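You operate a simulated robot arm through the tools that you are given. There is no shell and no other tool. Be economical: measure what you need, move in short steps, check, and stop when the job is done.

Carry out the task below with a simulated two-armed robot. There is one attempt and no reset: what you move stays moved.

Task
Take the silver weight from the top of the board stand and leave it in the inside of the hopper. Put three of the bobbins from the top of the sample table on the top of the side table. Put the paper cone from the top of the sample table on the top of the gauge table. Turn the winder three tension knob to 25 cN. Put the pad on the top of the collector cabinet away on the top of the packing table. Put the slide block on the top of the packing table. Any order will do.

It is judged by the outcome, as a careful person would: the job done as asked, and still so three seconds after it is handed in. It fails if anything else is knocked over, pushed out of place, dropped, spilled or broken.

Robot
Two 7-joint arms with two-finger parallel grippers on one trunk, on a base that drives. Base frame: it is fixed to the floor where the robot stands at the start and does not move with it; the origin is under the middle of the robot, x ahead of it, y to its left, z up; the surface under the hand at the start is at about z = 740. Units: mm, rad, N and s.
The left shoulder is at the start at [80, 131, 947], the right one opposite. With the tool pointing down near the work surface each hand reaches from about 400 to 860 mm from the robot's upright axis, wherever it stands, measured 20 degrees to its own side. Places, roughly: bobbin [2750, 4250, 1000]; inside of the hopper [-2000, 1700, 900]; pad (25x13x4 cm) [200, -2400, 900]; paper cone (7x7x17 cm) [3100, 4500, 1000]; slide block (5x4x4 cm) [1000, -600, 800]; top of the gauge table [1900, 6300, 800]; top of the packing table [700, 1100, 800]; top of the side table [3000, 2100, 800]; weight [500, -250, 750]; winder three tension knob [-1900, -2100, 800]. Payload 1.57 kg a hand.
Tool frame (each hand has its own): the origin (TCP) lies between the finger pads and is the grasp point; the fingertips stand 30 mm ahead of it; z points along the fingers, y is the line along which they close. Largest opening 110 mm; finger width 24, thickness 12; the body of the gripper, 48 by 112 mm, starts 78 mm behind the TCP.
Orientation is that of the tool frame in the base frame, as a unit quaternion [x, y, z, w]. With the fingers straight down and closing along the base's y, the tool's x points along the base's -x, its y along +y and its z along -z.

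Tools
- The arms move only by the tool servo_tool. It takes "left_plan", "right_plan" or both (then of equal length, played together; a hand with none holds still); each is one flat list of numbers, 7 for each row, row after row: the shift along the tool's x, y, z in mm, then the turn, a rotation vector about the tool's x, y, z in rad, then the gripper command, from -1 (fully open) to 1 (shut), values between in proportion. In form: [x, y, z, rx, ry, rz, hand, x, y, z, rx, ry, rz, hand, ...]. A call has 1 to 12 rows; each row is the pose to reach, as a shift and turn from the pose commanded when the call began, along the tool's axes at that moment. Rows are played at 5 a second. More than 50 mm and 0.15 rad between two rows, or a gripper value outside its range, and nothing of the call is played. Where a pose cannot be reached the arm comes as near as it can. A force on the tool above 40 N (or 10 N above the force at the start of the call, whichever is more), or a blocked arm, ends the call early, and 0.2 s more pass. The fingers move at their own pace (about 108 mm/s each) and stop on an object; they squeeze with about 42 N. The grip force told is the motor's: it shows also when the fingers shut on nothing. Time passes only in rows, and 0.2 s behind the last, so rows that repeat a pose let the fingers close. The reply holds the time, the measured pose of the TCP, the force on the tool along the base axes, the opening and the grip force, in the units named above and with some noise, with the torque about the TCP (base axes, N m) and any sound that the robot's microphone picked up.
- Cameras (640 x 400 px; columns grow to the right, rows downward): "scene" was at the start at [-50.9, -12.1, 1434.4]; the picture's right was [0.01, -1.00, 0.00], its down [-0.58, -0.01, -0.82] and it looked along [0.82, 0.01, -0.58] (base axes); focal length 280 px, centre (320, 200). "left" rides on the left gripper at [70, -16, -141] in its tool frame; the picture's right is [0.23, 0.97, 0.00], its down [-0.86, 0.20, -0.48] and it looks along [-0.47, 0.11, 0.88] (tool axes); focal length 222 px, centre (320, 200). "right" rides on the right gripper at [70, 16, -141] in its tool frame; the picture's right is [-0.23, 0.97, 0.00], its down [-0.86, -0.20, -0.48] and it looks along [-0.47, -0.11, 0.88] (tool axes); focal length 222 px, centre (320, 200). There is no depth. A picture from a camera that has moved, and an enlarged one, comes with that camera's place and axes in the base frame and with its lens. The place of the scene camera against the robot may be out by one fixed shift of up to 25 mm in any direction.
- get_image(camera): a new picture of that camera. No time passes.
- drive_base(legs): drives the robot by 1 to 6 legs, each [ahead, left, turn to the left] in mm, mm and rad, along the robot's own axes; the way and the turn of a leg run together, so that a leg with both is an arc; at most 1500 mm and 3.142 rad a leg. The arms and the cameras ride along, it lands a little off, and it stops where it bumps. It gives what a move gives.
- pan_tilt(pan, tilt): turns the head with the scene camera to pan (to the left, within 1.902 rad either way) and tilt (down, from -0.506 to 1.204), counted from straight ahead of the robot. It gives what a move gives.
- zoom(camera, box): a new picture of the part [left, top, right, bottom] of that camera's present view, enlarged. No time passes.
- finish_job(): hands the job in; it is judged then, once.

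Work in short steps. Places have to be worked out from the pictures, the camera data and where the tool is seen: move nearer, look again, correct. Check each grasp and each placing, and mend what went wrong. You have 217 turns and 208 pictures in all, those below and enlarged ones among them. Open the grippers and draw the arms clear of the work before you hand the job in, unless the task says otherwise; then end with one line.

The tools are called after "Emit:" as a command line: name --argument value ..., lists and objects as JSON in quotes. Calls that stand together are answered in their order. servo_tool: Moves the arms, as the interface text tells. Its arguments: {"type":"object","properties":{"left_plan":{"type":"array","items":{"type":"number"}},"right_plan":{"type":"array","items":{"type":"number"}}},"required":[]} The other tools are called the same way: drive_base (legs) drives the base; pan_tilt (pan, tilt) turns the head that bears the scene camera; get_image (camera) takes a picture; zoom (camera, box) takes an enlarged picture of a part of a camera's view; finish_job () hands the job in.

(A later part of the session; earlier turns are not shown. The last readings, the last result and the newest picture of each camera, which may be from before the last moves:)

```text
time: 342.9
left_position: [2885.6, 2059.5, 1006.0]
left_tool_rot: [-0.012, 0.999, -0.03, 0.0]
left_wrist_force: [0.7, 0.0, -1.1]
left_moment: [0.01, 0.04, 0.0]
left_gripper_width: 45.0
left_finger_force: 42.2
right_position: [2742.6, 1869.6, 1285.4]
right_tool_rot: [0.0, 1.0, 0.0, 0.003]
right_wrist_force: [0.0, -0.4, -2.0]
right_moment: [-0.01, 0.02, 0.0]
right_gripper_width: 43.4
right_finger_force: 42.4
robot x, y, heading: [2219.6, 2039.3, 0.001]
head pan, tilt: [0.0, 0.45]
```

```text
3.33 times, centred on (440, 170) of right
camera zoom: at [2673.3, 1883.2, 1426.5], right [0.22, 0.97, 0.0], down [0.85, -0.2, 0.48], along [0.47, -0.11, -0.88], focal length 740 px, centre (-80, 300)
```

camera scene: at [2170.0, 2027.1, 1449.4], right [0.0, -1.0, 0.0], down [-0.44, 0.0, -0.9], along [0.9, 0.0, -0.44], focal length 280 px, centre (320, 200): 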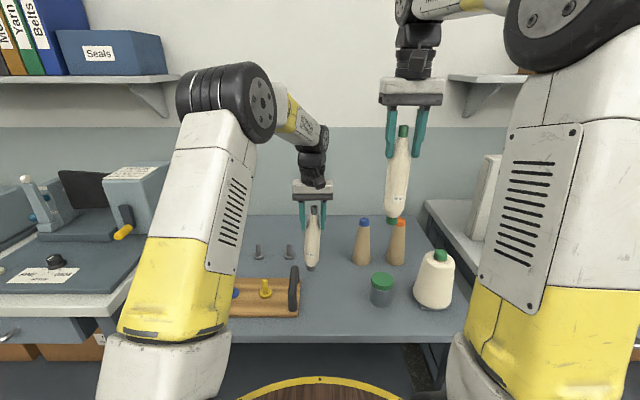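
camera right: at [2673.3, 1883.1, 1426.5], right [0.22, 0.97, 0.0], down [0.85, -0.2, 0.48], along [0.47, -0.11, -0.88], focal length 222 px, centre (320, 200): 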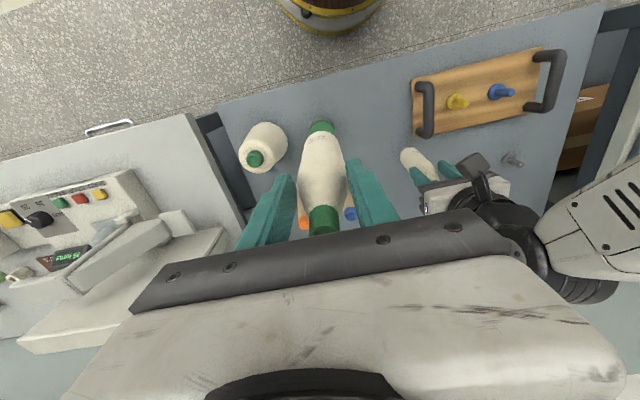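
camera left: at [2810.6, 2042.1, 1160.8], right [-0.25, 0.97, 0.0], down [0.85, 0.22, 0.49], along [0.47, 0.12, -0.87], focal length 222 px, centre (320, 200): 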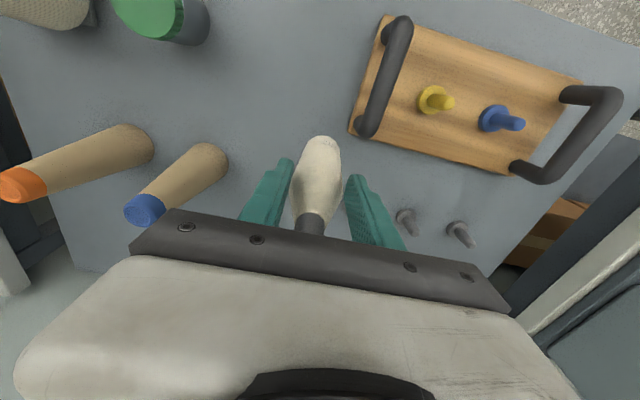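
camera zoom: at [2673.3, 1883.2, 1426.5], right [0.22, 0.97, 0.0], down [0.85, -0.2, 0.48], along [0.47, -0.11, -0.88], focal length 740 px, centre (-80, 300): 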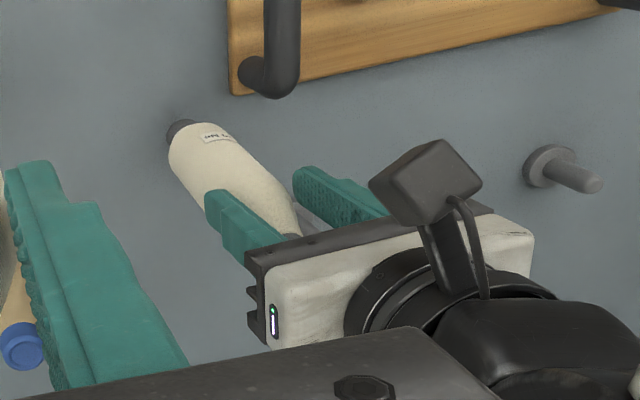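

The lean is now under 1° in this view. I lower to contact in 3 mm steps.

Emit:
servo_tool --left_plan '[0, 0, 5, 0, 0, 0, 1, 0, 0, 8, 0, 0, 0, 1, 0, 0, 11, 0, 0, 0, 1, 0, 0, 13, 0, 0, 0, 1, 0, 0, 15, 0, 0, 0, 1, 0, 0, 17, 0, 0, 0, 1, 0, 0, 19, 0, 0, 0, 1]'

Emit:
zoom --camera "scene" --box '[270, 180, 350, 290]'

```text
time: 344.6
left_position: [2885.2, 2057.7, 991.1]
left_tool_rot: [-0.01, 0.999, -0.031, 0.004]
left_wrist_force: [-2.5, 1.6, 7.5]
left_moment: [0.09, 0.33, 0.0]
left_gripper_width: 45.1
left_finger_force: 42.3
right_position: [2741.8, 1868.3, 1285.0]
right_tool_rot: [-0.001, 1.0, 0.0, 0.003]
right_wrist_force: [-0.4, 0.5, -0.6]
right_moment: [0.02, 0.01, 0.07]
right_gripper_width: 43.1
right_finger_force: 41.8
robot x, y, heading: [2218.1, 2039.7, 0.0]
head pan, tilt: [0.0, 0.45]
stopped in row 7 (left hand): the force on the tool passed its limit at 42 N (the readings are from after the stop); the commanded pose is now the measured one
```

```text
3.64 times, centred on (310, 235) of scene
camera zoom: at [2169.3, 2027.1, 1449.4], right [0.0, -1.0, 0.0], down [-0.44, 0.0, -0.9], along [0.9, 0.0, -0.44], focal length 1020 px, centre (356, 73)
```

zoom: 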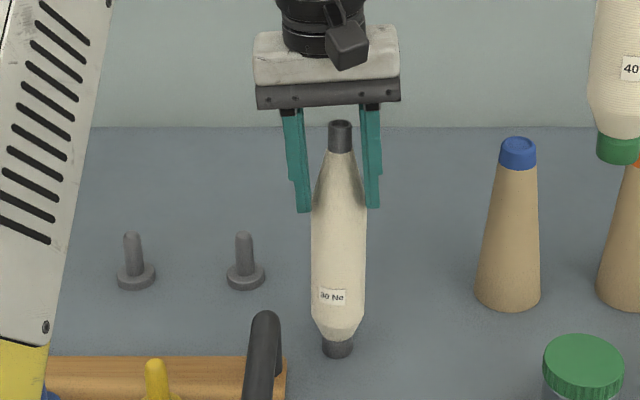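

In contact and upright. I open gradually.

Emit:
servo_tool --left_plan '[0, 0, 0, 0, 0, 0, 0.16, 0, 0, 0, 0, 0, 0, 0.1, 0, 0, 0, 0, 0, 0, 0.03, 0, 0, 0, 0, 0, 0, -0.05, 0, 0, 0, 0, 0, 0, -0.15, 0, 0, 0, 0, 0, 0, -0.25, 0, 0, 0, 0, 0, 0, -0.3]'

Emit:
zoom --camera "scene" --box '[270, 180, 350, 290]'

Emit:
zoom --camera "left" --box '[240, 110, 400, 250]'

```text
time: 346.2
left_position: [2886.2, 2058.3, 990.7]
left_tool_rot: [-0.011, 0.999, -0.031, 0.003]
left_wrist_force: [1.1, 0.7, -0.5]
left_moment: [0.01, 0.0, 0.01]
left_gripper_width: 71.7
left_finger_force: 0.0
right_position: [2742.0, 1867.5, 1285.2]
right_tool_rot: [-0.001, 1.0, 0.0, 0.002]
right_wrist_force: [-0.8, -0.6, -1.6]
right_moment: [0.02, 0.03, 0.03]
right_gripper_width: 43.1
right_finger_force: 42.6
robot x, y, heading: [2215.1, 2043.7, 0.001]
head pan, tilt: [0.0, 0.45]
```

```text
3.64 times, centred on (310, 235) of scene
camera zoom: at [2169.9, 2027.1, 1449.4], right [0.0, -1.0, 0.0], down [-0.44, 0.0, -0.9], along [0.9, 0.0, -0.44], focal length 1020 px, centre (356, 73)
```

zoom: 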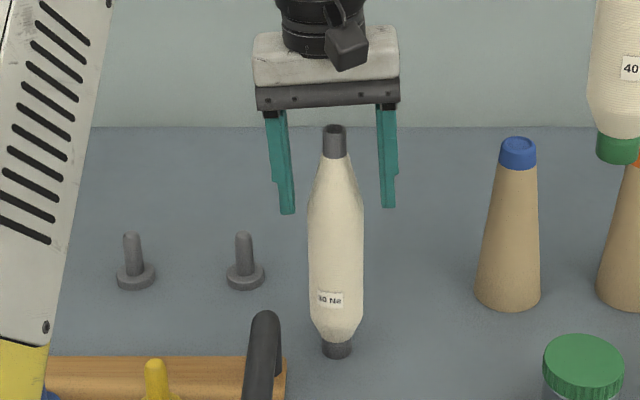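

```text
2.86 times, centred on (320, 180) of left
camera zoom: at [2815.1, 2047.2, 1132.1], right [-0.25, 0.97, -0.06], down [0.85, 0.25, 0.47], along [0.47, 0.07, -0.88], focal length 635 px, centre (320, 257)
```

zoom: 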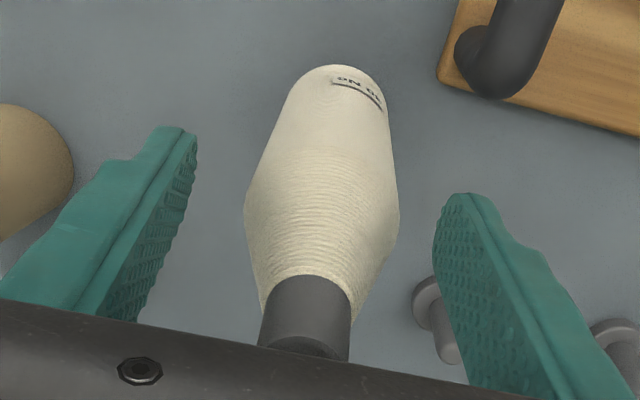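

The grey bobbin stands by itself. I rise straight up, undo the tilt, and take the hand away.

Emit:
servo_tool --left_plan '[0, -1, -15, 0, 0, 0, -0.3, 0, -2.2, -40, 0, 0, 0, -0.3, 0, -4.5, -80, 0, 0, 0, -0.3, 0, -6.7, -120, 0, 0, 0, -0.3, 0, -9, -160, 0, 0, 0, -0.3, 0, -11, -200, -0.03, 0, 0, -0.3, 0, -13, -240, -0.06, 0, 0, -0.3, 0, -15, -280, -0.06, 0, 0, -0.3, 45, 20, -290, -0.06, 0, 0, -0.3, 90, 50, -290, -0.06, 0, 0, -0.3, 130, 80, -290, -0.06, 0, 0, -0.3, 160, 110, -290, -0.06, 0, 0, -0.3]'

Emit:
get_image --camera "scene"

Emit:
zoom --camera "right" --box '[240, 100, 400, 240]'

```text
refused: row 9 steps farther than a row can; nothing moved
```

```text
78 pictures are left
camera scene: at [2169.9, 2027.1, 1449.4], right [0.0, -1.0, 0.0], down [-0.44, 0.0, -0.9], along [0.9, 0.0, -0.44], focal length 280 px, centre (320, 200)
```

scene: 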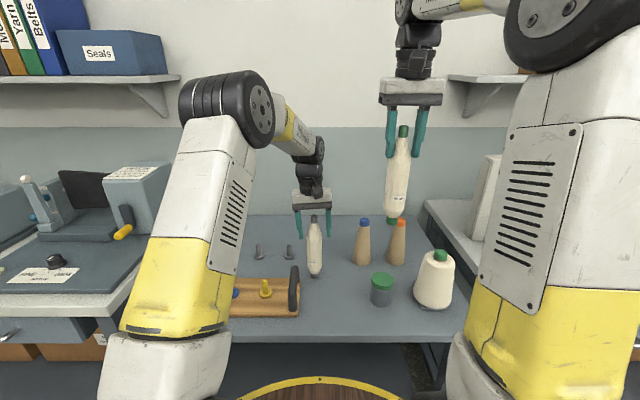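

```text
2.86 times, centred on (320, 170) of right
camera zoom: at [2673.2, 1883.2, 1426.5], right [0.22, 0.97, 0.0], down [0.85, -0.2, 0.48], along [0.47, -0.11, -0.88], focal length 635 px, centre (320, 286)
```

zoom: 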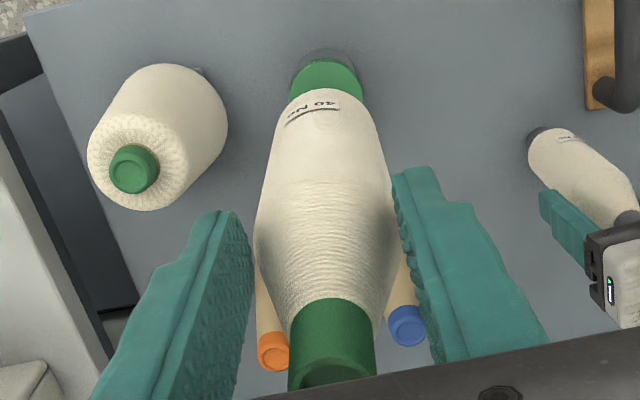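

I resend with a shorter step.

Emit:
servo_tool --left_plan '[0, -1, -15, 0, 0, 0, -0.3, 0, -2.2, -40, 0, 0, 0, -0.3, 0, -4.5, -80, 0, 0, 0, -0.3, 0, -6.7, -120, 0, 0, 0, -0.3, 0, -9, -160, 0, 0, 0, -0.3, 0, -11, -200, -0.03, 0, 0, -0.3, 0, -13, -240, -0.06, 0, 0, -0.3, 0, -15, -280, -0.06, 0, 0, -0.3, 35, 10, -290, -0.06, 0, 0, -0.3, 70, 35, -290, -0.06, 0, 0, -0.3, 110, 60, -290, -0.06, 0, 0, -0.3, 150, 85, -290, -0.06, 0, 0, -0.3]'

Emit:
servo_tool --right_plan '[-20, 20, 0, 0, 0, 0, 1, -38, 50, 0, 0, 0, 0, 1, -38, 82, 0, 0, 0, 0, 1, -38, 82, 40, 0, 0, 0, 1, -38, 82, 80, 0, 0, 0, 1, -38, 82, 120, 0, 0, 0, 1, -38, 82, 160, 0, 0, 0, 1, -38, 82, 200, 0, 0, 0, 1, -38, 82, 235, 0, 0, 0, 1, -38, 82, 265, 0, 0, 0, 1, -38, 82, 280, 0, 0, 0, 1]'

Emit:
get_image --camera "scene"

```text
time: 348.8
left_position: [2731.9, 2159.7, 1273.5]
left_tool_rot: [-0.011, 1.0, 0.0, 0.003]
left_wrist_force: [1.3, 0.1, -0.5]
left_moment: [0.04, 0.03, 0.01]
left_gripper_width: 71.4
left_finger_force: 0.1
right_position: [2742.9, 1868.6, 1286.8]
right_tool_rot: [0.0, 1.0, 0.001, 0.003]
right_wrist_force: [0.5, -0.4, -1.2]
right_moment: [0.03, 0.06, -0.03]
right_gripper_width: 43.1
right_finger_force: 41.9
robot x, y, heading: [2217.2, 2043.8, 0.001]
head pan, tilt: [0.0, 0.45]
```

```text
time: 351.2
left_position: [2732.2, 2159.8, 1274.6]
left_tool_rot: [-0.011, 1.0, 0.0, 0.003]
left_wrist_force: [0.3, -0.8, 0.2]
left_moment: [-0.02, -0.02, 0.01]
left_gripper_width: 71.4
left_finger_force: 0.1
right_position: [2782.6, 1949.8, 1005.2]
right_tool_rot: [-0.001, 1.0, 0.0, 0.003]
right_wrist_force: [0.2, 0.4, -1.9]
right_moment: [0.03, 0.01, -0.01]
right_gripper_width: 43.2
right_finger_force: 42.1
robot x, y, heading: [2215.4, 2043.0, 0.001]
head pan, tilt: [0.0, 0.45]
```

```text
76 pictures are left
camera scene: at [2169.8, 2027.1, 1449.4], right [0.0, -1.0, 0.0], down [-0.44, 0.0, -0.9], along [0.9, 0.0, -0.44], focal length 280 px, centre (320, 200)
```

scene: 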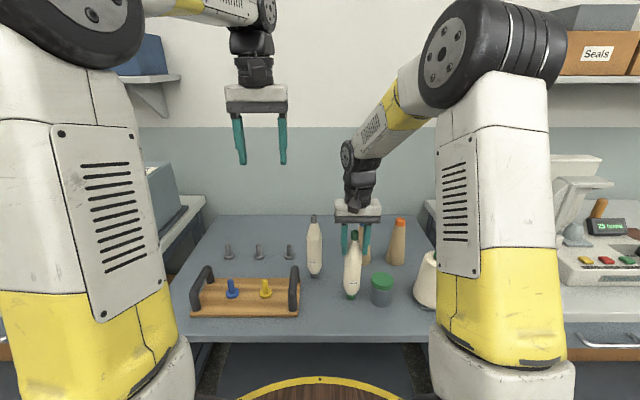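

Grey still stands. I check the green one's uprightness before the last centimetres.

Emit:
zoom --camera "scene" --box '[310, 210, 400, 310]'

Emit:
zoom --camera "right" --box '[240, 100, 400, 240]'

```text
4.00 times, centred on (355, 260) of scene
camera zoom: at [2169.8, 2027.1, 1449.4], right [0.0, -1.0, 0.0], down [-0.44, 0.0, -0.9], along [0.9, 0.0, -0.44], focal length 1121 px, centre (180, -40)
```

zoom: 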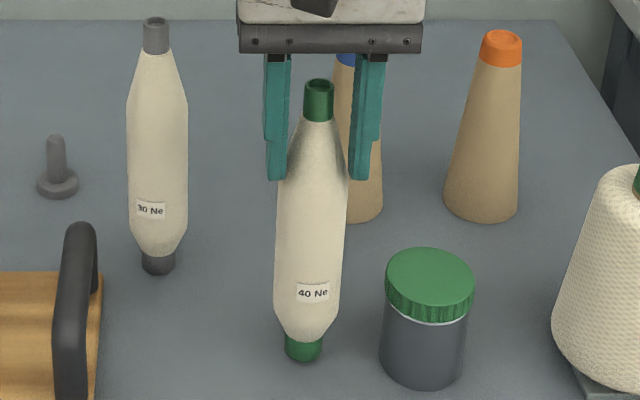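

```text
2.86 times, centred on (320, 170) of right
camera zoom: at [2712.9, 1964.8, 1147.0], right [0.22, 0.97, 0.0], down [0.85, -0.2, 0.48], along [0.47, -0.11, -0.88], focal length 635 px, centre (320, 286)
```

zoom: 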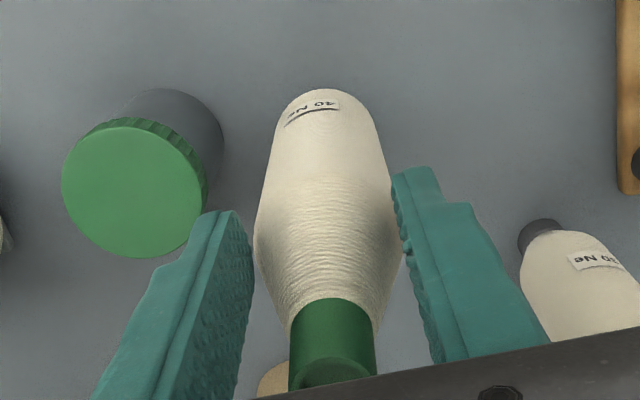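

It is vertical. I lower to contact in 2 mm steps.

Emit:
servo_tool --right_plan '[0, 0, 3, 0, 0, 0, 1, 0, 0, 5, 0, 0, 0, 1, 0, 0, 7, 0, 0, 0, 1, 0, 0, 9, 0, 0, 0, 1, 0, 0, 11, 0, 0, 0, 1, 0, 0, 13, 0, 0, 0, 1, 0, 0, 15, 0, 0, 0, 1, 0, 0, 17, 0, 0, 0, 1, 0, 0, 19, 0, 0, 0, 1, 0, 0, 21, 0, 0, 0, 1, 0, 0, 23, 0, 0, 0, 1, 0, 0, 25, 0, 0, 0, 1]'

```text
time: 352.6
left_position: [2730.8, 2159.0, 1274.5]
left_tool_rot: [-0.011, 1.0, 0.0, 0.004]
left_wrist_force: [-1.3, 0.2, 0.0]
left_moment: [0.02, -0.01, -0.01]
left_gripper_width: 71.5
left_finger_force: 0.0
right_position: [2782.4, 1950.4, 997.7]
right_tool_rot: [-0.002, 1.0, 0.0, 0.007]
right_wrist_force: [-1.5, 0.1, 7.6]
right_moment: [-0.04, 0.11, -0.02]
right_gripper_width: 42.8
right_finger_force: 41.9
robot x, y, heading: [2218.6, 2040.6, 0.004]
head pan, tilt: [0.0, 0.45]
stopped in row 7 (right hand): the force on the tool passed its limit at 45 N (the readings are from after the stop); the commanded pose is now the measured one
```

Contact. I open gradually.

Emit:
servo_tool --right_plan '[0, 0, 0, 0, 0, 0, 0.2, 0, 0, 0, 0, 0, 0, 0.14, 0, 0, 0, 0, 0, 0, 0.06, 0, 0, 0, 0, 0, 0, -0.05, 0, 0, 0, 0, 0, 0, -0.15, 0, 0, 0, 0, 0, 0, -0.25, 0, 0, 0, 0, 0, 0, -0.3]'

Emit:
zoom --camera "scene" --box '[270, 200, 410, 310]'

```text
time: 354.2
left_position: [2731.0, 2159.2, 1273.6]
left_tool_rot: [-0.012, 1.0, -0.002, 0.003]
left_wrist_force: [-0.3, 0.6, 0.9]
left_moment: [0.01, -0.02, -0.02]
left_gripper_width: 71.4
left_finger_force: 0.1
right_position: [2780.8, 1950.4, 996.2]
right_tool_rot: [-0.002, 1.0, 0.0, 0.005]
right_wrist_force: [-0.2, -0.2, -0.2]
right_moment: [-0.01, 0.01, 0.01]
right_gripper_width: 71.5
right_finger_force: 0.0
robot x, y, heading: [2216.6, 2041.0, 0.004]
head pan, tilt: [0.0, 0.45]
```

```text
3.64 times, centred on (340, 255) of scene
camera zoom: at [2169.8, 2027.1, 1449.4], right [0.0, -1.0, 0.0], down [-0.44, 0.0, -0.9], along [0.9, 0.0, -0.44], focal length 1020 px, centre (247, 0)
```

zoom: 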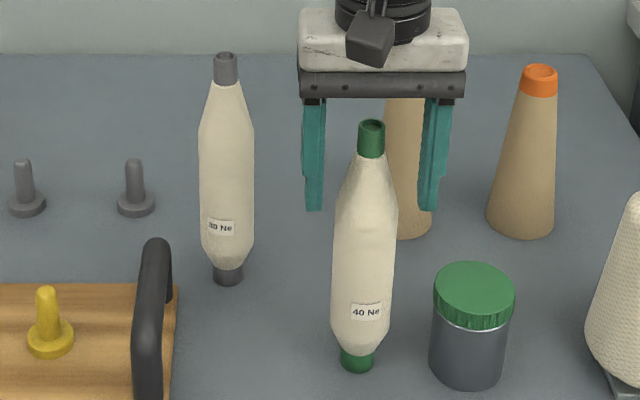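

Both bobbins stand. I raise the right hand, back off, and return to the sample table for the third bobbin and the paper cone.

Emit:
servo_tool --right_plan '[0, 0, -15, 0, 0, 0, -0.3, 0, 0, -45, 0, 0, 0, -0.3, 0, 0, -85, 0, 0, 0, -0.3, 0, 0, -130, 0, 0, 0, -0.3, 0, 0, -175, 0, 0, 0, -0.3, 0, 0, -220, 0, 0, 0, -0.3, 0, 0, -260, 0, 0, 0, -0.3, 0, 0, -285, 0, 0, 0, -0.3]'

Emit:
drive_base --legs '[[-450, 0, 0], [0, 1150, 0], [0, 1120, 0]]'

Emit:
get_image --camera "scene"

```text
time: 356.0
left_position: [2731.9, 2159.6, 1272.2]
left_tool_rot: [-0.012, 1.0, 0.001, 0.002]
left_wrist_force: [0.2, 0.2, 0.0]
left_moment: [0.01, 0.01, 0.02]
left_gripper_width: 71.2
left_finger_force: 0.1
right_position: [2779.0, 1950.9, 1281.5]
right_tool_rot: [-0.001, 1.0, 0.0, 0.006]
right_wrist_force: [-0.1, 0.5, 0.1]
right_moment: [-0.03, 0.02, 0.02]
right_gripper_width: 71.7
right_finger_force: 0.1
robot x, y, heading: [2215.1, 2040.9, -0.004]
head pan, tilt: [0.0, 0.45]
```

```text
time: 369.6
left_position: [2326.5, 4432.3, 1272.6]
left_tool_rot: [-0.001, 1.0, 0.0, 0.002]
left_wrist_force: [0.0, -0.5, -0.4]
left_moment: [0.01, 0.02, -0.01]
left_gripper_width: 71.6
left_finger_force: 0.1
right_position: [2371.1, 4220.2, 1281.0]
right_tool_rot: [0.009, 1.0, 0.0, 0.005]
right_wrist_force: [-0.6, 0.0, 0.4]
right_moment: [-0.01, -0.01, -0.01]
right_gripper_width: 71.6
right_finger_force: 0.0
robot x, y, heading: [1808.0, 4318.2, -0.02]
head pan, tilt: [0.0, 0.45]
```

```text
72 pictures are left
camera scene: at [1762.5, 4310.9, 1449.4], right [-0.02, -1.0, 0.0], down [-0.44, 0.01, -0.9], along [0.9, -0.02, -0.44], focal length 280 px, centre (320, 200)
```

scene: 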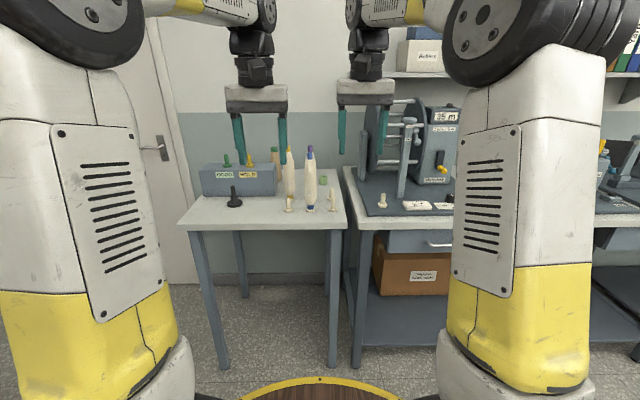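

I drive up so the right hand can take the blue bobbin, robot at about (2200,4400).

Emit:
drive_base --legs '[[0, 80, 0.02], [392, 0, 0]]'

Emit:
get_image --camera "right"

Emit:
get_image --camera "left"

```text
time: 372.7
left_position: [2712.5, 4526.4, 1272.9]
left_tool_rot: [-0.013, 1.0, 0.0, 0.002]
left_wrist_force: [-0.8, 0.5, -0.6]
left_moment: [0.0, 0.03, 0.01]
left_gripper_width: 71.2
left_finger_force: 0.1
right_position: [2761.2, 4319.8, 1280.4]
right_tool_rot: [-0.002, 1.0, 0.0, 0.005]
right_wrist_force: [-0.4, 0.7, 0.4]
right_moment: [0.02, -0.01, -0.02]
right_gripper_width: 71.5
right_finger_force: 0.0
robot x, y, heading: [2195.4, 4410.4, 0.007]
head pan, tilt: [0.0, 0.45]
```

```text
71 pictures are left
camera right: at [2691.1, 4333.7, 1422.0], right [0.22, 0.97, 0.0], down [0.85, -0.2, 0.49], along [0.48, -0.11, -0.87], focal length 222 px, centre (320, 200)
```

right: 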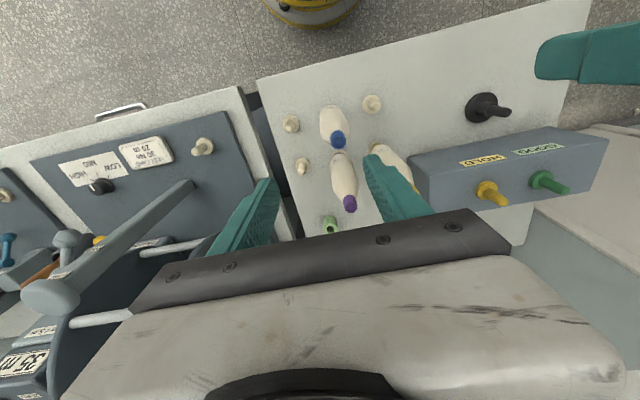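

```text
70 pictures are left
camera left: at [2641.9, 4507.7, 1414.5], right [-0.25, 0.97, 0.0], down [0.85, 0.22, 0.48], along [0.47, 0.12, -0.88], focal length 222 px, centre (320, 200)
```

left: 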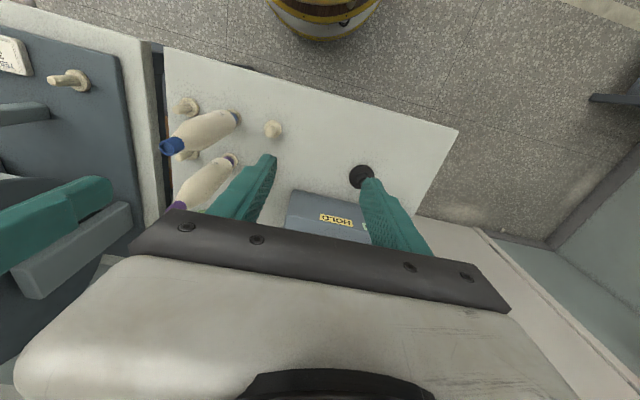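

Blue stands at about (2751,4342). I align the right hand, descend and close.

Emit:
servo_tool --right_plan '[5, 11, 0, 0, 0, 0, -0.45, 10, 22, 0, 0, 0, 0, -0.45, 10, 22, 40, 0, 0, 0, -0.45, 10, 22, 80, 0, 0, 0, -0.45, 10, 22, 110, 0, 0, 0, -0.45, 10, 22, 110, 0, 0, 0, -0.45]'

Emit:
zoom --camera "right" --box '[220, 60, 420, 240]'

```text
time: 374.1
left_position: [2713.0, 4528.5, 1273.6]
left_tool_rot: [-0.013, 1.0, 0.0, 0.002]
left_wrist_force: [1.1, 1.1, 0.3]
left_moment: [0.02, 0.0, 0.01]
left_gripper_width: 71.4
left_finger_force: 0.1
right_position: [2751.5, 4340.5, 1169.2]
right_tool_rot: [-0.002, 1.0, 0.0, 0.005]
right_wrist_force: [0.6, -0.5, 0.7]
right_moment: [-0.03, 0.01, -0.03]
right_gripper_width: 79.9
right_finger_force: 0.0
robot x, y, heading: [2197.3, 4405.7, 0.002]
head pan, tilt: [0.0, 0.45]
```

```text
2.22 times, centred on (320, 150) of right
camera zoom: at [2681.1, 4355.9, 1309.1], right [0.22, 0.97, 0.0], down [0.85, -0.2, 0.49], along [0.48, -0.11, -0.87], focal length 494 px, centre (320, 311)
```

zoom: 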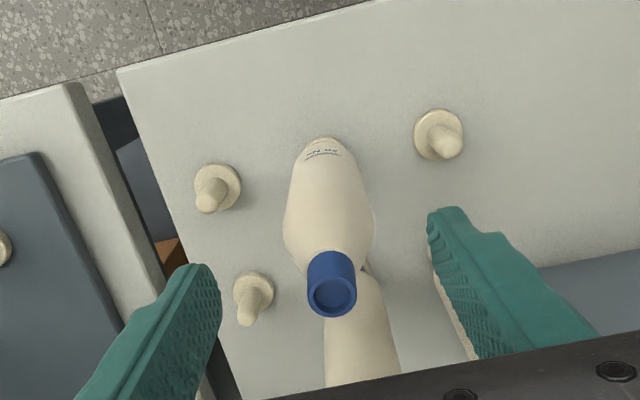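

Nearly centred; small 3 mm correction, then down, close, and lift.

Emit:
servo_tool --right_plan '[-3, 3, 20, 0, 0, 0, -0.45, -3, 3, 45, 0, 0, 0, -0.45, -3, 3, 69, 0, 0, 0, -0.45, -3, 3, 69, 0, 0, 0, 0.3, -3, 3, 69, 0, 0, 0, 1, -3, 3, 69, 0, 0, 0, 1, -3, 3, 69, 0, 0, 0, 1, -3, 3, 63, 0, 0, 0, 1, -3, 3, 50, 0, 0, 0, 1, -3, 3, 30, 0, 0, 0, 1, -3, 3, 5, 0, 0, 0, 1, -3, 3, -20, 0, 0, 0, 1]'

Emit:
servo_tool --right_plan '[0, 0, -25, 0, 0, 0, 1, 0, 0, -50, 0, 0, 0, 1, 0, 0, -75, 0, 0, 0, 1, 0, 0, -95, 0, 0, 0, 1]'

Emit:
get_image --camera "scene"

```text
time: 376.7
left_position: [2713.0, 4527.4, 1272.3]
left_tool_rot: [-0.013, 1.0, 0.0, 0.003]
left_wrist_force: [1.0, 0.9, 0.2]
left_moment: [0.0, -0.01, 0.03]
left_gripper_width: 71.3
left_finger_force: 0.2
right_position: [2754.0, 4345.9, 1190.6]
right_tool_rot: [-0.003, 1.0, -0.001, 0.005]
right_wrist_force: [0.3, 0.6, -0.8]
right_moment: [0.0, 0.01, 0.02]
right_gripper_width: 46.2
right_finger_force: 41.8
robot x, y, heading: [2195.7, 4406.9, 0.002]
head pan, tilt: [0.0, 0.45]
```

```text
time: 377.7
left_position: [2714.4, 4527.3, 1273.6]
left_tool_rot: [-0.013, 1.0, 0.0, 0.003]
left_wrist_force: [-0.2, 0.4, 0.3]
left_moment: [0.02, 0.02, 0.01]
left_gripper_width: 71.5
left_finger_force: 0.0
right_position: [2754.0, 4346.8, 1289.0]
right_tool_rot: [-0.003, 1.0, 0.0, 0.006]
right_wrist_force: [-0.5, 0.0, -0.5]
right_moment: [0.0, 0.02, 0.0]
right_gripper_width: 46.1
right_finger_force: 42.6
robot x, y, heading: [2198.2, 4409.4, 0.003]
head pan, tilt: [0.0, 0.45]
```

```text
68 pictures are left
camera scene: at [2151.5, 4394.1, 1449.4], right [0.0, -1.0, 0.0], down [-0.44, 0.0, -0.9], along [0.9, 0.0, -0.44], focal length 280 px, centre (320, 200)
```

scene: 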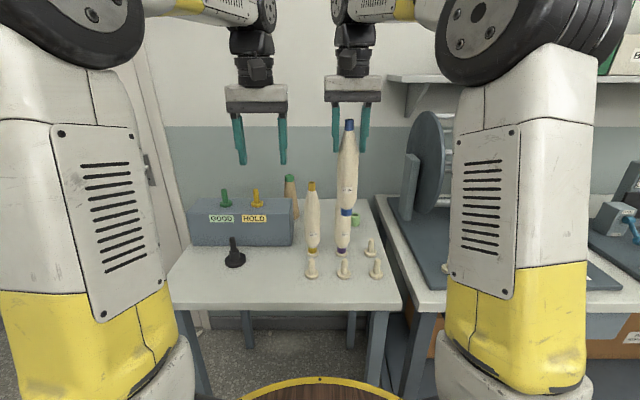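

Blue is held. I pull the right hand back, drive 90 mm nearer, and send the left hand toward the paper cone to see it.

Emit:
servo_tool --right_plan '[35, -20, 0, 0, 0, 0, 1, 70, -40, 0, 0, 0, 0, 1, 105, -60, 0, 0, 0, 0, 1, 140, -80, 0, 0, 0, 0, 1]'

Emit:
drive_base --legs '[[95, 0, 0]]'

Emit:
servo_tool --left_plan '[-40, -3, 0, 0, 0, 0, -0.45, -80, -6, 0, 0, 0, 0, -0.45, -120, -9, 0, 0, 0, 0, -0.45, -160, -12, 0, 0, 0, 0, -0.45, -200, -15, 0, 0, 0, 0, -0.45, -200, -15, 0, 0, 0, 0, -0.45]'

Emit:
get_image --camera "left"

Emit:
get_image --camera "scene"

```text
time: 378.7
left_position: [2711.6, 4528.0, 1273.1]
left_tool_rot: [-0.014, 1.0, -0.001, 0.003]
left_wrist_force: [-0.4, 0.7, 0.2]
left_moment: [0.0, 0.05, 0.01]
left_gripper_width: 71.5
left_finger_force: 0.0
right_position: [2614.7, 4265.6, 1283.9]
right_tool_rot: [-0.002, 1.0, 0.0, 0.005]
right_wrist_force: [1.0, 0.5, -0.6]
right_moment: [-0.03, 0.05, 0.04]
right_gripper_width: 46.2
right_finger_force: 42.0
robot x, y, heading: [2196.7, 4408.7, 0.008]
head pan, tilt: [0.0, 0.45]
```

```text
time: 379.8
left_position: [2808.7, 4527.9, 1274.2]
left_tool_rot: [-0.013, 1.0, 0.0, 0.003]
left_wrist_force: [0.3, 0.0, 0.4]
left_moment: [-0.03, -0.03, -0.01]
left_gripper_width: 71.5
left_finger_force: 0.1
right_position: [2711.5, 4267.1, 1285.7]
right_tool_rot: [-0.003, 1.0, 0.0, 0.006]
right_wrist_force: [-0.4, -0.2, -0.6]
right_moment: [0.01, -0.04, 0.04]
right_gripper_width: 46.0
right_finger_force: 41.6
robot x, y, heading: [2298.0, 4405.6, 0.007]
head pan, tilt: [0.0, 0.45]
```

```text
time: 381.2
left_position: [2987.6, 4522.4, 1272.0]
left_tool_rot: [-0.013, 1.0, 0.0, 0.004]
left_wrist_force: [0.4, -1.4, 0.9]
left_moment: [0.0, -0.04, 0.01]
left_gripper_width: 80.0
left_finger_force: 0.0
left hand out of reach, approached as far as the arm can: row 5, 6
right_position: [2711.6, 4266.5, 1283.8]
right_tool_rot: [-0.003, 1.0, -0.001, 0.005]
right_wrist_force: [-0.8, -0.1, -1.4]
right_moment: [0.0, -0.03, -0.04]
right_gripper_width: 46.1
right_finger_force: 41.9
robot x, y, heading: [2294.9, 4406.6, 0.005]
head pan, tilt: [0.0, 0.45]
```

```text
67 pictures are left
camera left: at [2916.2, 4502.9, 1413.9], right [-0.25, 0.97, 0.0], down [0.85, 0.22, 0.48], along [0.47, 0.12, -0.87], focal length 222 px, centre (320, 200)
```

left: 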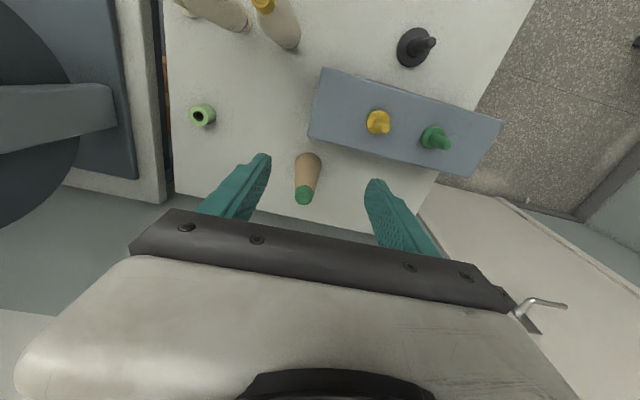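

```text
66 pictures are left
camera scene: at [2247.7, 4394.5, 1449.4], right [0.01, -1.0, 0.0], down [-0.44, 0.0, -0.9], along [0.9, 0.0, -0.44], focal length 280 px, centre (320, 200)
```

scene: 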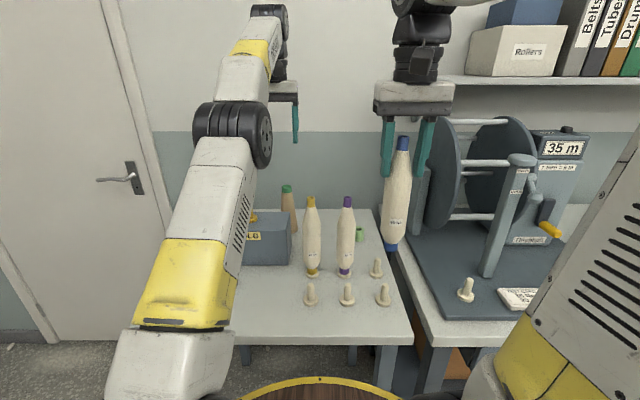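

The cone is at about (3095,4518), slightly out of reach from above. I drive 65 mm closer and move the left hand above it, a bit lower.

Emit:
drive_base --legs '[[65, 0, 0]]'

Emit:
servo_tool --left_plan '[-10, -2, 35, 0, 0, 0, -0.3, -20, -3, 70, 0, 0, 0, -0.3, -30, -4, 105, 0, 0, 0, -0.3, -40, -5, 130, 0, 0, 0, -0.3, -40, -5, 130, 0, 0, 0, -0.3]'

Emit:
get_image --camera "left"

```text
time: 382.2
left_position: [3053.2, 4523.1, 1273.1]
left_tool_rot: [-0.014, 1.0, -0.001, 0.004]
left_wrist_force: [-0.9, 0.2, 0.2]
left_moment: [-0.01, -0.01, -0.01]
left_gripper_width: 79.6
left_finger_force: 0.0
right_position: [2775.4, 4266.3, 1284.5]
right_tool_rot: [-0.002, 1.0, 0.0, 0.005]
right_wrist_force: [-0.3, -0.2, 0.0]
right_moment: [-0.03, -0.04, -0.03]
right_gripper_width: 46.1
right_finger_force: 42.0
robot x, y, heading: [2359.3, 4408.8, 0.006]
head pan, tilt: [0.0, 0.45]
```

```text
time: 383.4
left_position: [3098.0, 4517.3, 1142.7]
left_tool_rot: [-0.013, 1.0, 0.0, 0.004]
left_wrist_force: [-0.2, -0.1, 0.0]
left_moment: [-0.02, 0.01, 0.02]
left_gripper_width: 71.4
left_finger_force: 0.1
right_position: [2776.8, 4267.8, 1284.4]
right_tool_rot: [-0.003, 1.0, 0.0, 0.005]
right_wrist_force: [0.1, 0.7, -0.7]
right_moment: [-0.03, 0.0, 0.02]
right_gripper_width: 46.1
right_finger_force: 41.9
robot x, y, heading: [2363.8, 4409.8, 0.006]
head pan, tilt: [0.0, 0.45]
```

```text
65 pictures are left
camera left: at [3026.4, 4497.2, 1284.1], right [-0.25, 0.97, 0.0], down [0.85, 0.22, 0.48], along [0.47, 0.12, -0.87], focal length 222 px, centre (320, 200)
```

left: 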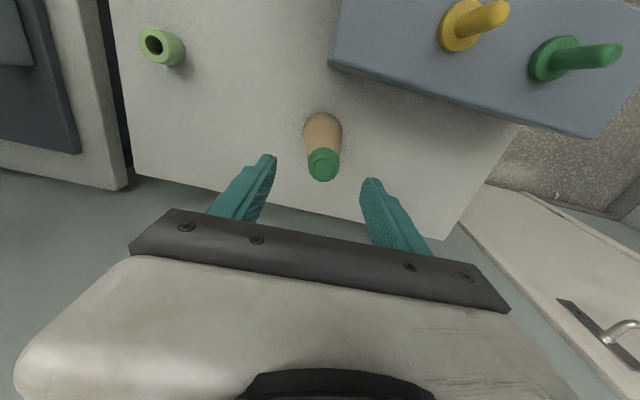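

Aligned over the cone. I descend to z≈1025, close, and lift slowly.

Emit:
servo_tool --left_plan '[0, 2, 35, 0, 0, 0, -0.3, 0, 2, 70, 0, 0, 0, -0.3, 0, 2, 100, 0, 0, 0, -0.3, 0, 2, 117, 0, 0, 0, -0.3, 0, 2, 117, 0, 0, 0, 0.3, 0, 2, 117, 0, 0, 0, 1, 0, 2, 117, 0, 0, 0, 1, 0, 2, 117, 0, 0, 0, 1, 0, 2, 112, 0, 0, 0, 1, 0, 2, 102, 0, 0, 0, 1, 0, 2, 85, 0, 0, 0, 1]'

Emit:
get_image --camera "left"

```text
time: 385.8
left_position: [3094.3, 4519.7, 1058.6]
left_tool_rot: [-0.013, 1.0, 0.0, 0.003]
left_wrist_force: [-0.3, 0.2, -0.8]
left_moment: [-0.02, 0.03, -0.01]
left_gripper_width: 44.3
left_finger_force: 42.2
right_position: [2776.3, 4266.7, 1285.0]
right_tool_rot: [-0.002, 1.0, 0.0, 0.005]
right_wrist_force: [0.1, 0.2, -1.0]
right_moment: [0.01, 0.01, -0.01]
right_gripper_width: 45.7
right_finger_force: 41.4
robot x, y, heading: [2361.9, 4406.6, 0.003]
head pan, tilt: [0.0, 0.45]
```

```text
64 pictures are left
camera left: at [3024.4, 4500.4, 1199.6], right [-0.25, 0.97, 0.0], down [0.85, 0.22, 0.48], along [0.47, 0.12, -0.87], focal length 222 px, centre (320, 200)
```

left: 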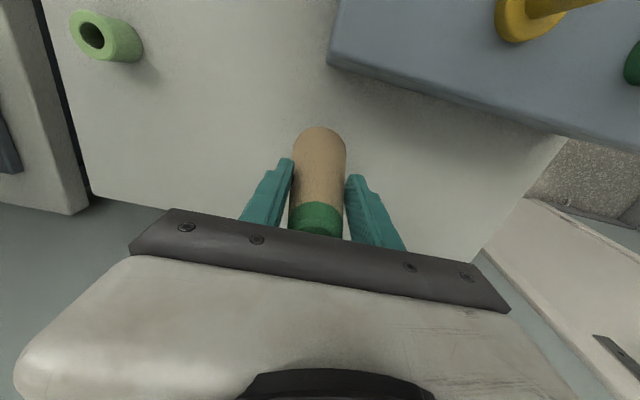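

The cone is gripped. I lift it, then retract while rising further.

Emit:
servo_tool --left_plan '[0, 0, -30, 0, 0, 0, 1, 0, 0, -60, 0, 0, 0, 1, 0, 0, -90, 0, 0, 0, 1, 10, 0, -115, 0, 0, 0, 1, 30, 0, -140, 0, 0, 0, 1, 55, 0, -165, 0, 0, 0, 1, 85, 0, -190, 0, 0, 0, 1, 115, 0, -210, 0, 0, 0, 1, 150, 0, -220, 0, 0, 0, 1, 190, 0, -225, 0, 0, 0, 1, 230, 0, -225, 0, 0, 0, 1]'

Emit:
get_image --camera "scene"

```text
time: 388.2
left_position: [2863.5, 4514.4, 1281.0]
left_tool_rot: [-0.014, 1.0, 0.0, 0.003]
left_wrist_force: [-0.5, -0.2, 0.2]
left_moment: [0.02, 0.02, 0.0]
left_gripper_width: 43.8
left_finger_force: 42.1
right_position: [2776.3, 4267.1, 1284.2]
right_tool_rot: [-0.003, 1.0, 0.0, 0.005]
right_wrist_force: [0.2, -0.5, -1.2]
right_moment: [-0.02, 0.03, -0.02]
right_gripper_width: 45.6
right_finger_force: 41.8
robot x, y, heading: [2361.8, 4407.1, 0.006]
head pan, tilt: [0.0, 0.45]
```

```text
63 pictures are left
camera scene: at [2314.0, 4394.8, 1449.4], right [0.0, -1.0, 0.0], down [-0.44, 0.0, -0.9], along [0.9, 0.0, -0.44], focal length 280 px, centre (320, 200)
```

scene: 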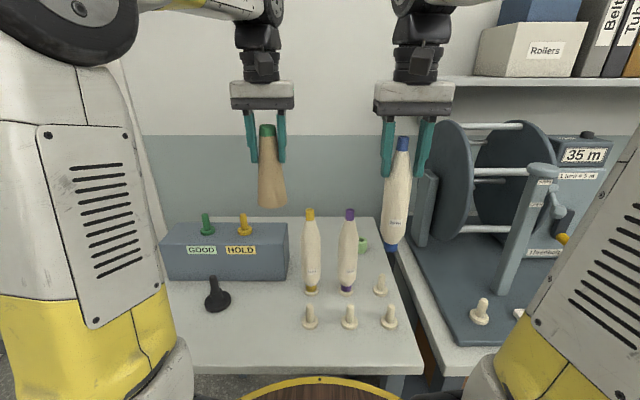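

Cone and bobbin are both held. I back off and drive to the side table again.

Emit:
drive_base --legs '[[-550, 0, 0], [0, -1180, 0], [0, -1180, 0]]'

Emit:
get_image --camera "scene"

```text
time: 402.5
left_position: [2326.0, 2187.7, 1280.7]
left_tool_rot: [-0.028, 1.0, -0.001, 0.004]
left_wrist_force: [-0.3, 1.0, -0.2]
left_moment: [0.0, 0.0, -0.01]
left_gripper_width: 43.9
left_finger_force: 41.9
right_position: [2246.3, 1937.1, 1284.9]
right_tool_rot: [-0.018, 1.0, -0.001, 0.005]
right_wrist_force: [-0.1, -0.7, -1.2]
right_moment: [-0.03, -0.04, -0.02]
right_gripper_width: 44.8
right_finger_force: 42.5
robot x, y, heading: [1824.5, 2067.7, 0.035]
head pan, tilt: [0.0, 0.45]
```

```text
62 pictures are left
camera scene: at [1778.8, 2051.2, 1449.4], right [0.03, -1.0, 0.0], down [-0.44, -0.01, -0.9], along [0.9, 0.03, -0.44], focal length 280 px, centre (320, 200)
```

scene: 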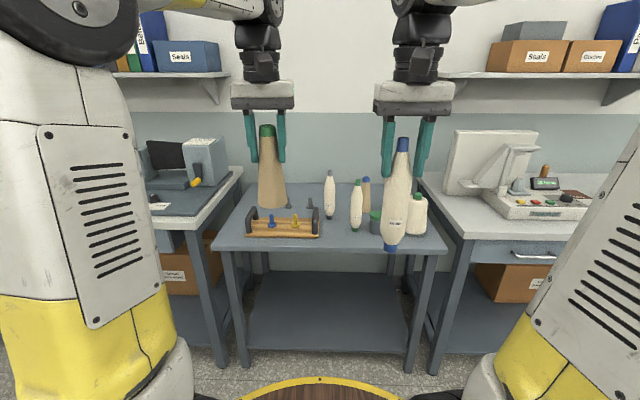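

Grey and green still stand. I square up and move in to the table.

Emit:
drive_base --legs '[[0, -27, -0.035], [393, 0, 0]]'

Emit:
get_image --camera "scene"

Emit:
get_image --camera "right"

```text
time: 405.4
left_position: [2720.2, 2147.0, 1282.3]
left_tool_rot: [-0.013, 1.0, -0.001, 0.004]
left_wrist_force: [0.4, 0.1, -0.6]
left_moment: [-0.04, 0.04, -0.01]
left_gripper_width: 44.2
left_finger_force: 41.8
right_position: [2632.9, 1898.6, 1285.1]
right_tool_rot: [-0.002, 1.0, 0.0, 0.005]
right_wrist_force: [-0.1, -0.6, -0.8]
right_moment: [0.01, -0.01, 0.01]
right_gripper_width: 44.5
right_finger_force: 41.5
robot x, y, heading: [2218.2, 2039.8, 0.011]
head pan, tilt: [0.0, 0.45]
```

```text
61 pictures are left
camera scene: at [2169.6, 2026.5, 1449.4], right [0.01, -1.0, 0.0], down [-0.44, 0.0, -0.9], along [0.9, 0.0, -0.44], focal length 280 px, centre (320, 200)
```

scene: 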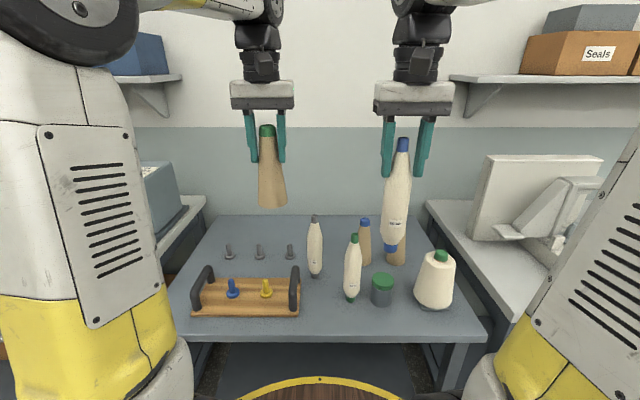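

```text
60 pictures are left
camera right: at [2562.9, 1913.4, 1424.9], right [0.22, 0.98, 0.0], down [0.85, -0.2, 0.49], along [0.48, -0.11, -0.87], focal length 222 px, centre (320, 200)
```

right: 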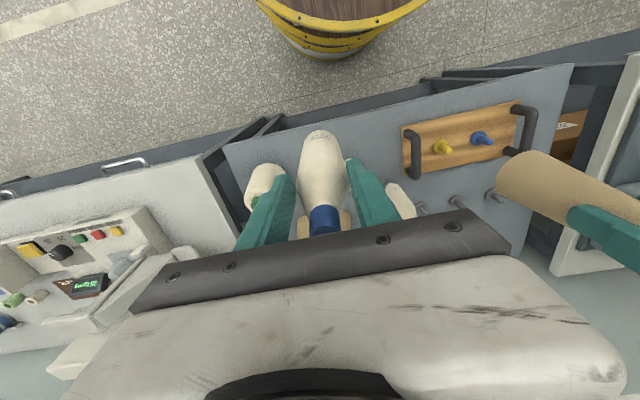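

I move the blue bobbin over (2888,1957) and lower most of the way.

Emit:
servo_tool --right_plan '[-43, 10, 0, 0, 0, 0, 1, -86, 20, 0, 0, 0, 0, 1, -129, 30, 0, 0, 0, 0, 1, -172, 40, 0, 0, 0, 0, 1, -215, 50, 0, 0, 0, 0, 1, -255, 58, 0, 0, 0, 0, 1, -255, 58, 40, 0, 0, 0, 1, -255, 58, 80, 0, 0, 0, 1, -255, 58, 120, 0, 0, 0, 1, -255, 58, 160, 0, 0, 0, 1, -255, 58, 200, 0, 0, 0, 1, -255, 58, 240, 0, 0, 0, 1]'

Emit:
zoom --camera "scene" --box '[270, 180, 410, 310]'

Emit:
get_image --camera "right"

```text
time: 408.0
left_position: [2719.7, 2146.6, 1281.6]
left_tool_rot: [-0.013, 1.0, 0.0, 0.004]
left_wrist_force: [-0.2, 0.2, -1.0]
left_moment: [-0.01, -0.01, 0.02]
left_gripper_width: 43.9
left_finger_force: 42.2
right_position: [2891.7, 1960.0, 1048.9]
right_tool_rot: [-0.003, 1.0, 0.002, 0.005]
right_wrist_force: [-0.1, 0.7, -0.8]
right_moment: [0.0, -0.03, 0.03]
right_gripper_width: 44.7
right_finger_force: 41.7
robot x, y, heading: [2217.7, 2038.1, 0.006]
head pan, tilt: [0.0, 0.45]
```

```text
3.08 times, centred on (340, 245) of scene
camera zoom: at [2169.6, 2026.5, 1449.4], right [0.01, -1.0, 0.0], down [-0.44, 0.0, -0.9], along [0.9, 0.0, -0.44], focal length 863 px, centre (258, 62)
```

zoom: 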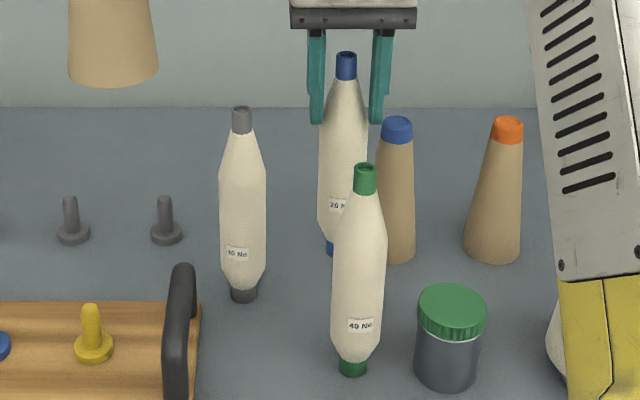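

```text
58 pictures are left
camera right: at [2821.3, 1973.9, 1189.3], right [0.22, 0.97, 0.0], down [0.85, -0.2, 0.49], along [0.48, -0.11, -0.87], focal length 222 px, centre (320, 200)
```

right: 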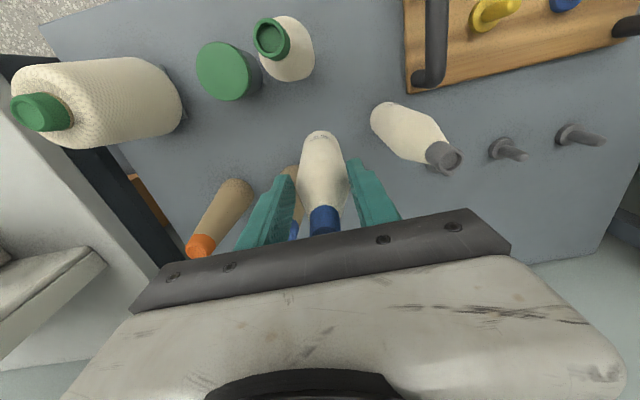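

Vertical and clear of neighbours. I lower to contact.

Emit:
servo_tool --right_plan '[0, 0, 20, 0, 0, 0, 1, 0, 0, 38, 0, 0, 0, 1, 0, 0, 46, 0, 0, 0, 1, 0, 0, 49, 0, 0, 0, 1, 0, 0, 51, 0, 0, 0, 1, 0, 0, 53, 0, 0, 0, 1, 0, 0, 55, 0, 0, 0, 1, 0, 0, 57, 0, 0, 0, 1, 0, 0, 59, 0, 0, 0, 1, 0, 0, 61, 0, 0, 0, 1, 0, 0, 63, 0, 0, 0, 1, 0, 0, 65, 0, 0, 0, 1]'

Emit:
zoom --camera "scene" --box '[270, 180, 410, 310]'

```text
time: 410.1
left_position: [2719.6, 2146.8, 1281.5]
left_tool_rot: [-0.013, 1.0, 0.0, 0.003]
left_wrist_force: [0.2, -1.3, -0.2]
left_moment: [-0.03, 0.0, -0.02]
left_gripper_width: 43.9
left_finger_force: 42.0
right_position: [2892.4, 1958.0, 993.6]
right_tool_rot: [-0.003, 1.0, 0.001, 0.01]
right_wrist_force: [-1.1, -0.4, 8.1]
right_moment: [0.03, 0.23, 0.0]
right_gripper_width: 44.7
right_finger_force: 41.8
robot x, y, heading: [2215.8, 2041.8, 0.007]
head pan, tilt: [0.0, 0.45]
stopped in row 10 (right hand): the force on the tool passed its limit at 44 N (the readings are from after the stop); the commanded pose is now the measured one
```

```text
3.08 times, centred on (340, 245) of scene
camera zoom: at [2169.3, 2026.5, 1449.4], right [0.0, -1.0, 0.0], down [-0.44, 0.0, -0.9], along [0.9, 0.0, -0.44], focal length 863 px, centre (258, 62)
```

zoom: 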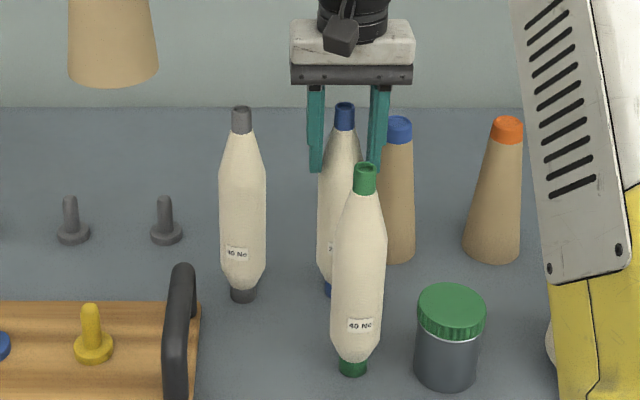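

In contact. I open gradually.

Emit:
servo_tool --right_plan '[0, 0, 0, 0, 0, 0, 0.17, 0, 0, 0, 0, 0, 0, 0.11, 0, 0, 0, 0, 0, 0, 0.04, 0, 0, 0, 0, 0, 0, -0.05, 0, 0, 0, 0, 0, 0, -0.15, 0, 0, 0, 0, 0, 0, -0.22, 0, 0, 0, 0, 0, 0, -0.22]'

Emit:
zoom --camera "scene" --box '[270, 180, 410, 310]'

Emit:
zoom --camera "right" --box '[220, 90, 420, 240]'

```text
time: 411.7
left_position: [2720.1, 2147.2, 1281.5]
left_tool_rot: [-0.013, 1.0, -0.001, 0.004]
left_wrist_force: [0.1, -0.7, 0.2]
left_moment: [0.03, 0.0, 0.03]
left_gripper_width: 43.9
left_finger_force: 42.2
right_position: [2892.5, 1958.6, 992.4]
right_tool_rot: [-0.002, 1.0, 0.0, 0.009]
right_wrist_force: [0.5, 0.5, -0.8]
right_moment: [0.0, 0.01, 0.05]
right_gripper_width: 67.0
right_finger_force: 0.1
robot x, y, heading: [2215.1, 2041.0, 0.006]
head pan, tilt: [0.0, 0.45]
```

```text
3.08 times, centred on (340, 245) of scene
camera zoom: at [2169.7, 2026.5, 1449.4], right [0.0, -1.0, 0.0], down [-0.44, 0.0, -0.9], along [0.9, 0.0, -0.44], focal length 863 px, centre (258, 62)
```

zoom: 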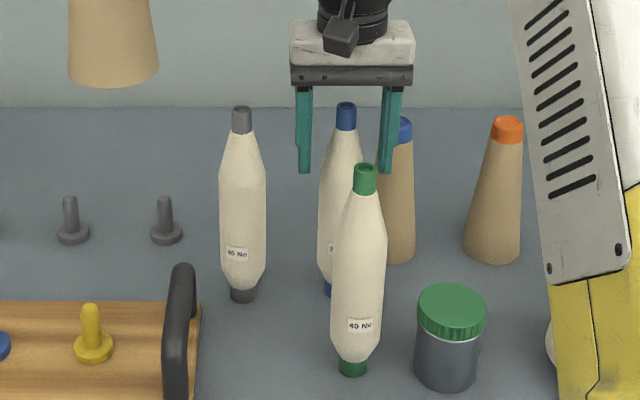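

```text
2.67 times, centred on (320, 165) of right
camera zoom: at [2820.4, 1972.6, 1132.7], right [0.22, 0.97, 0.01], down [0.85, -0.2, 0.49], along [0.48, -0.11, -0.87], focal length 592 px, centre (320, 293)
```

zoom: 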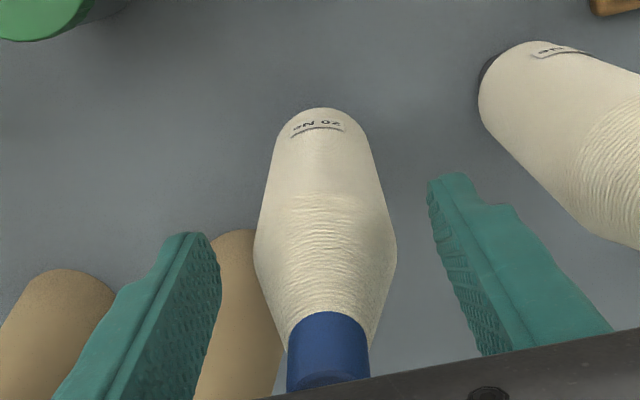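

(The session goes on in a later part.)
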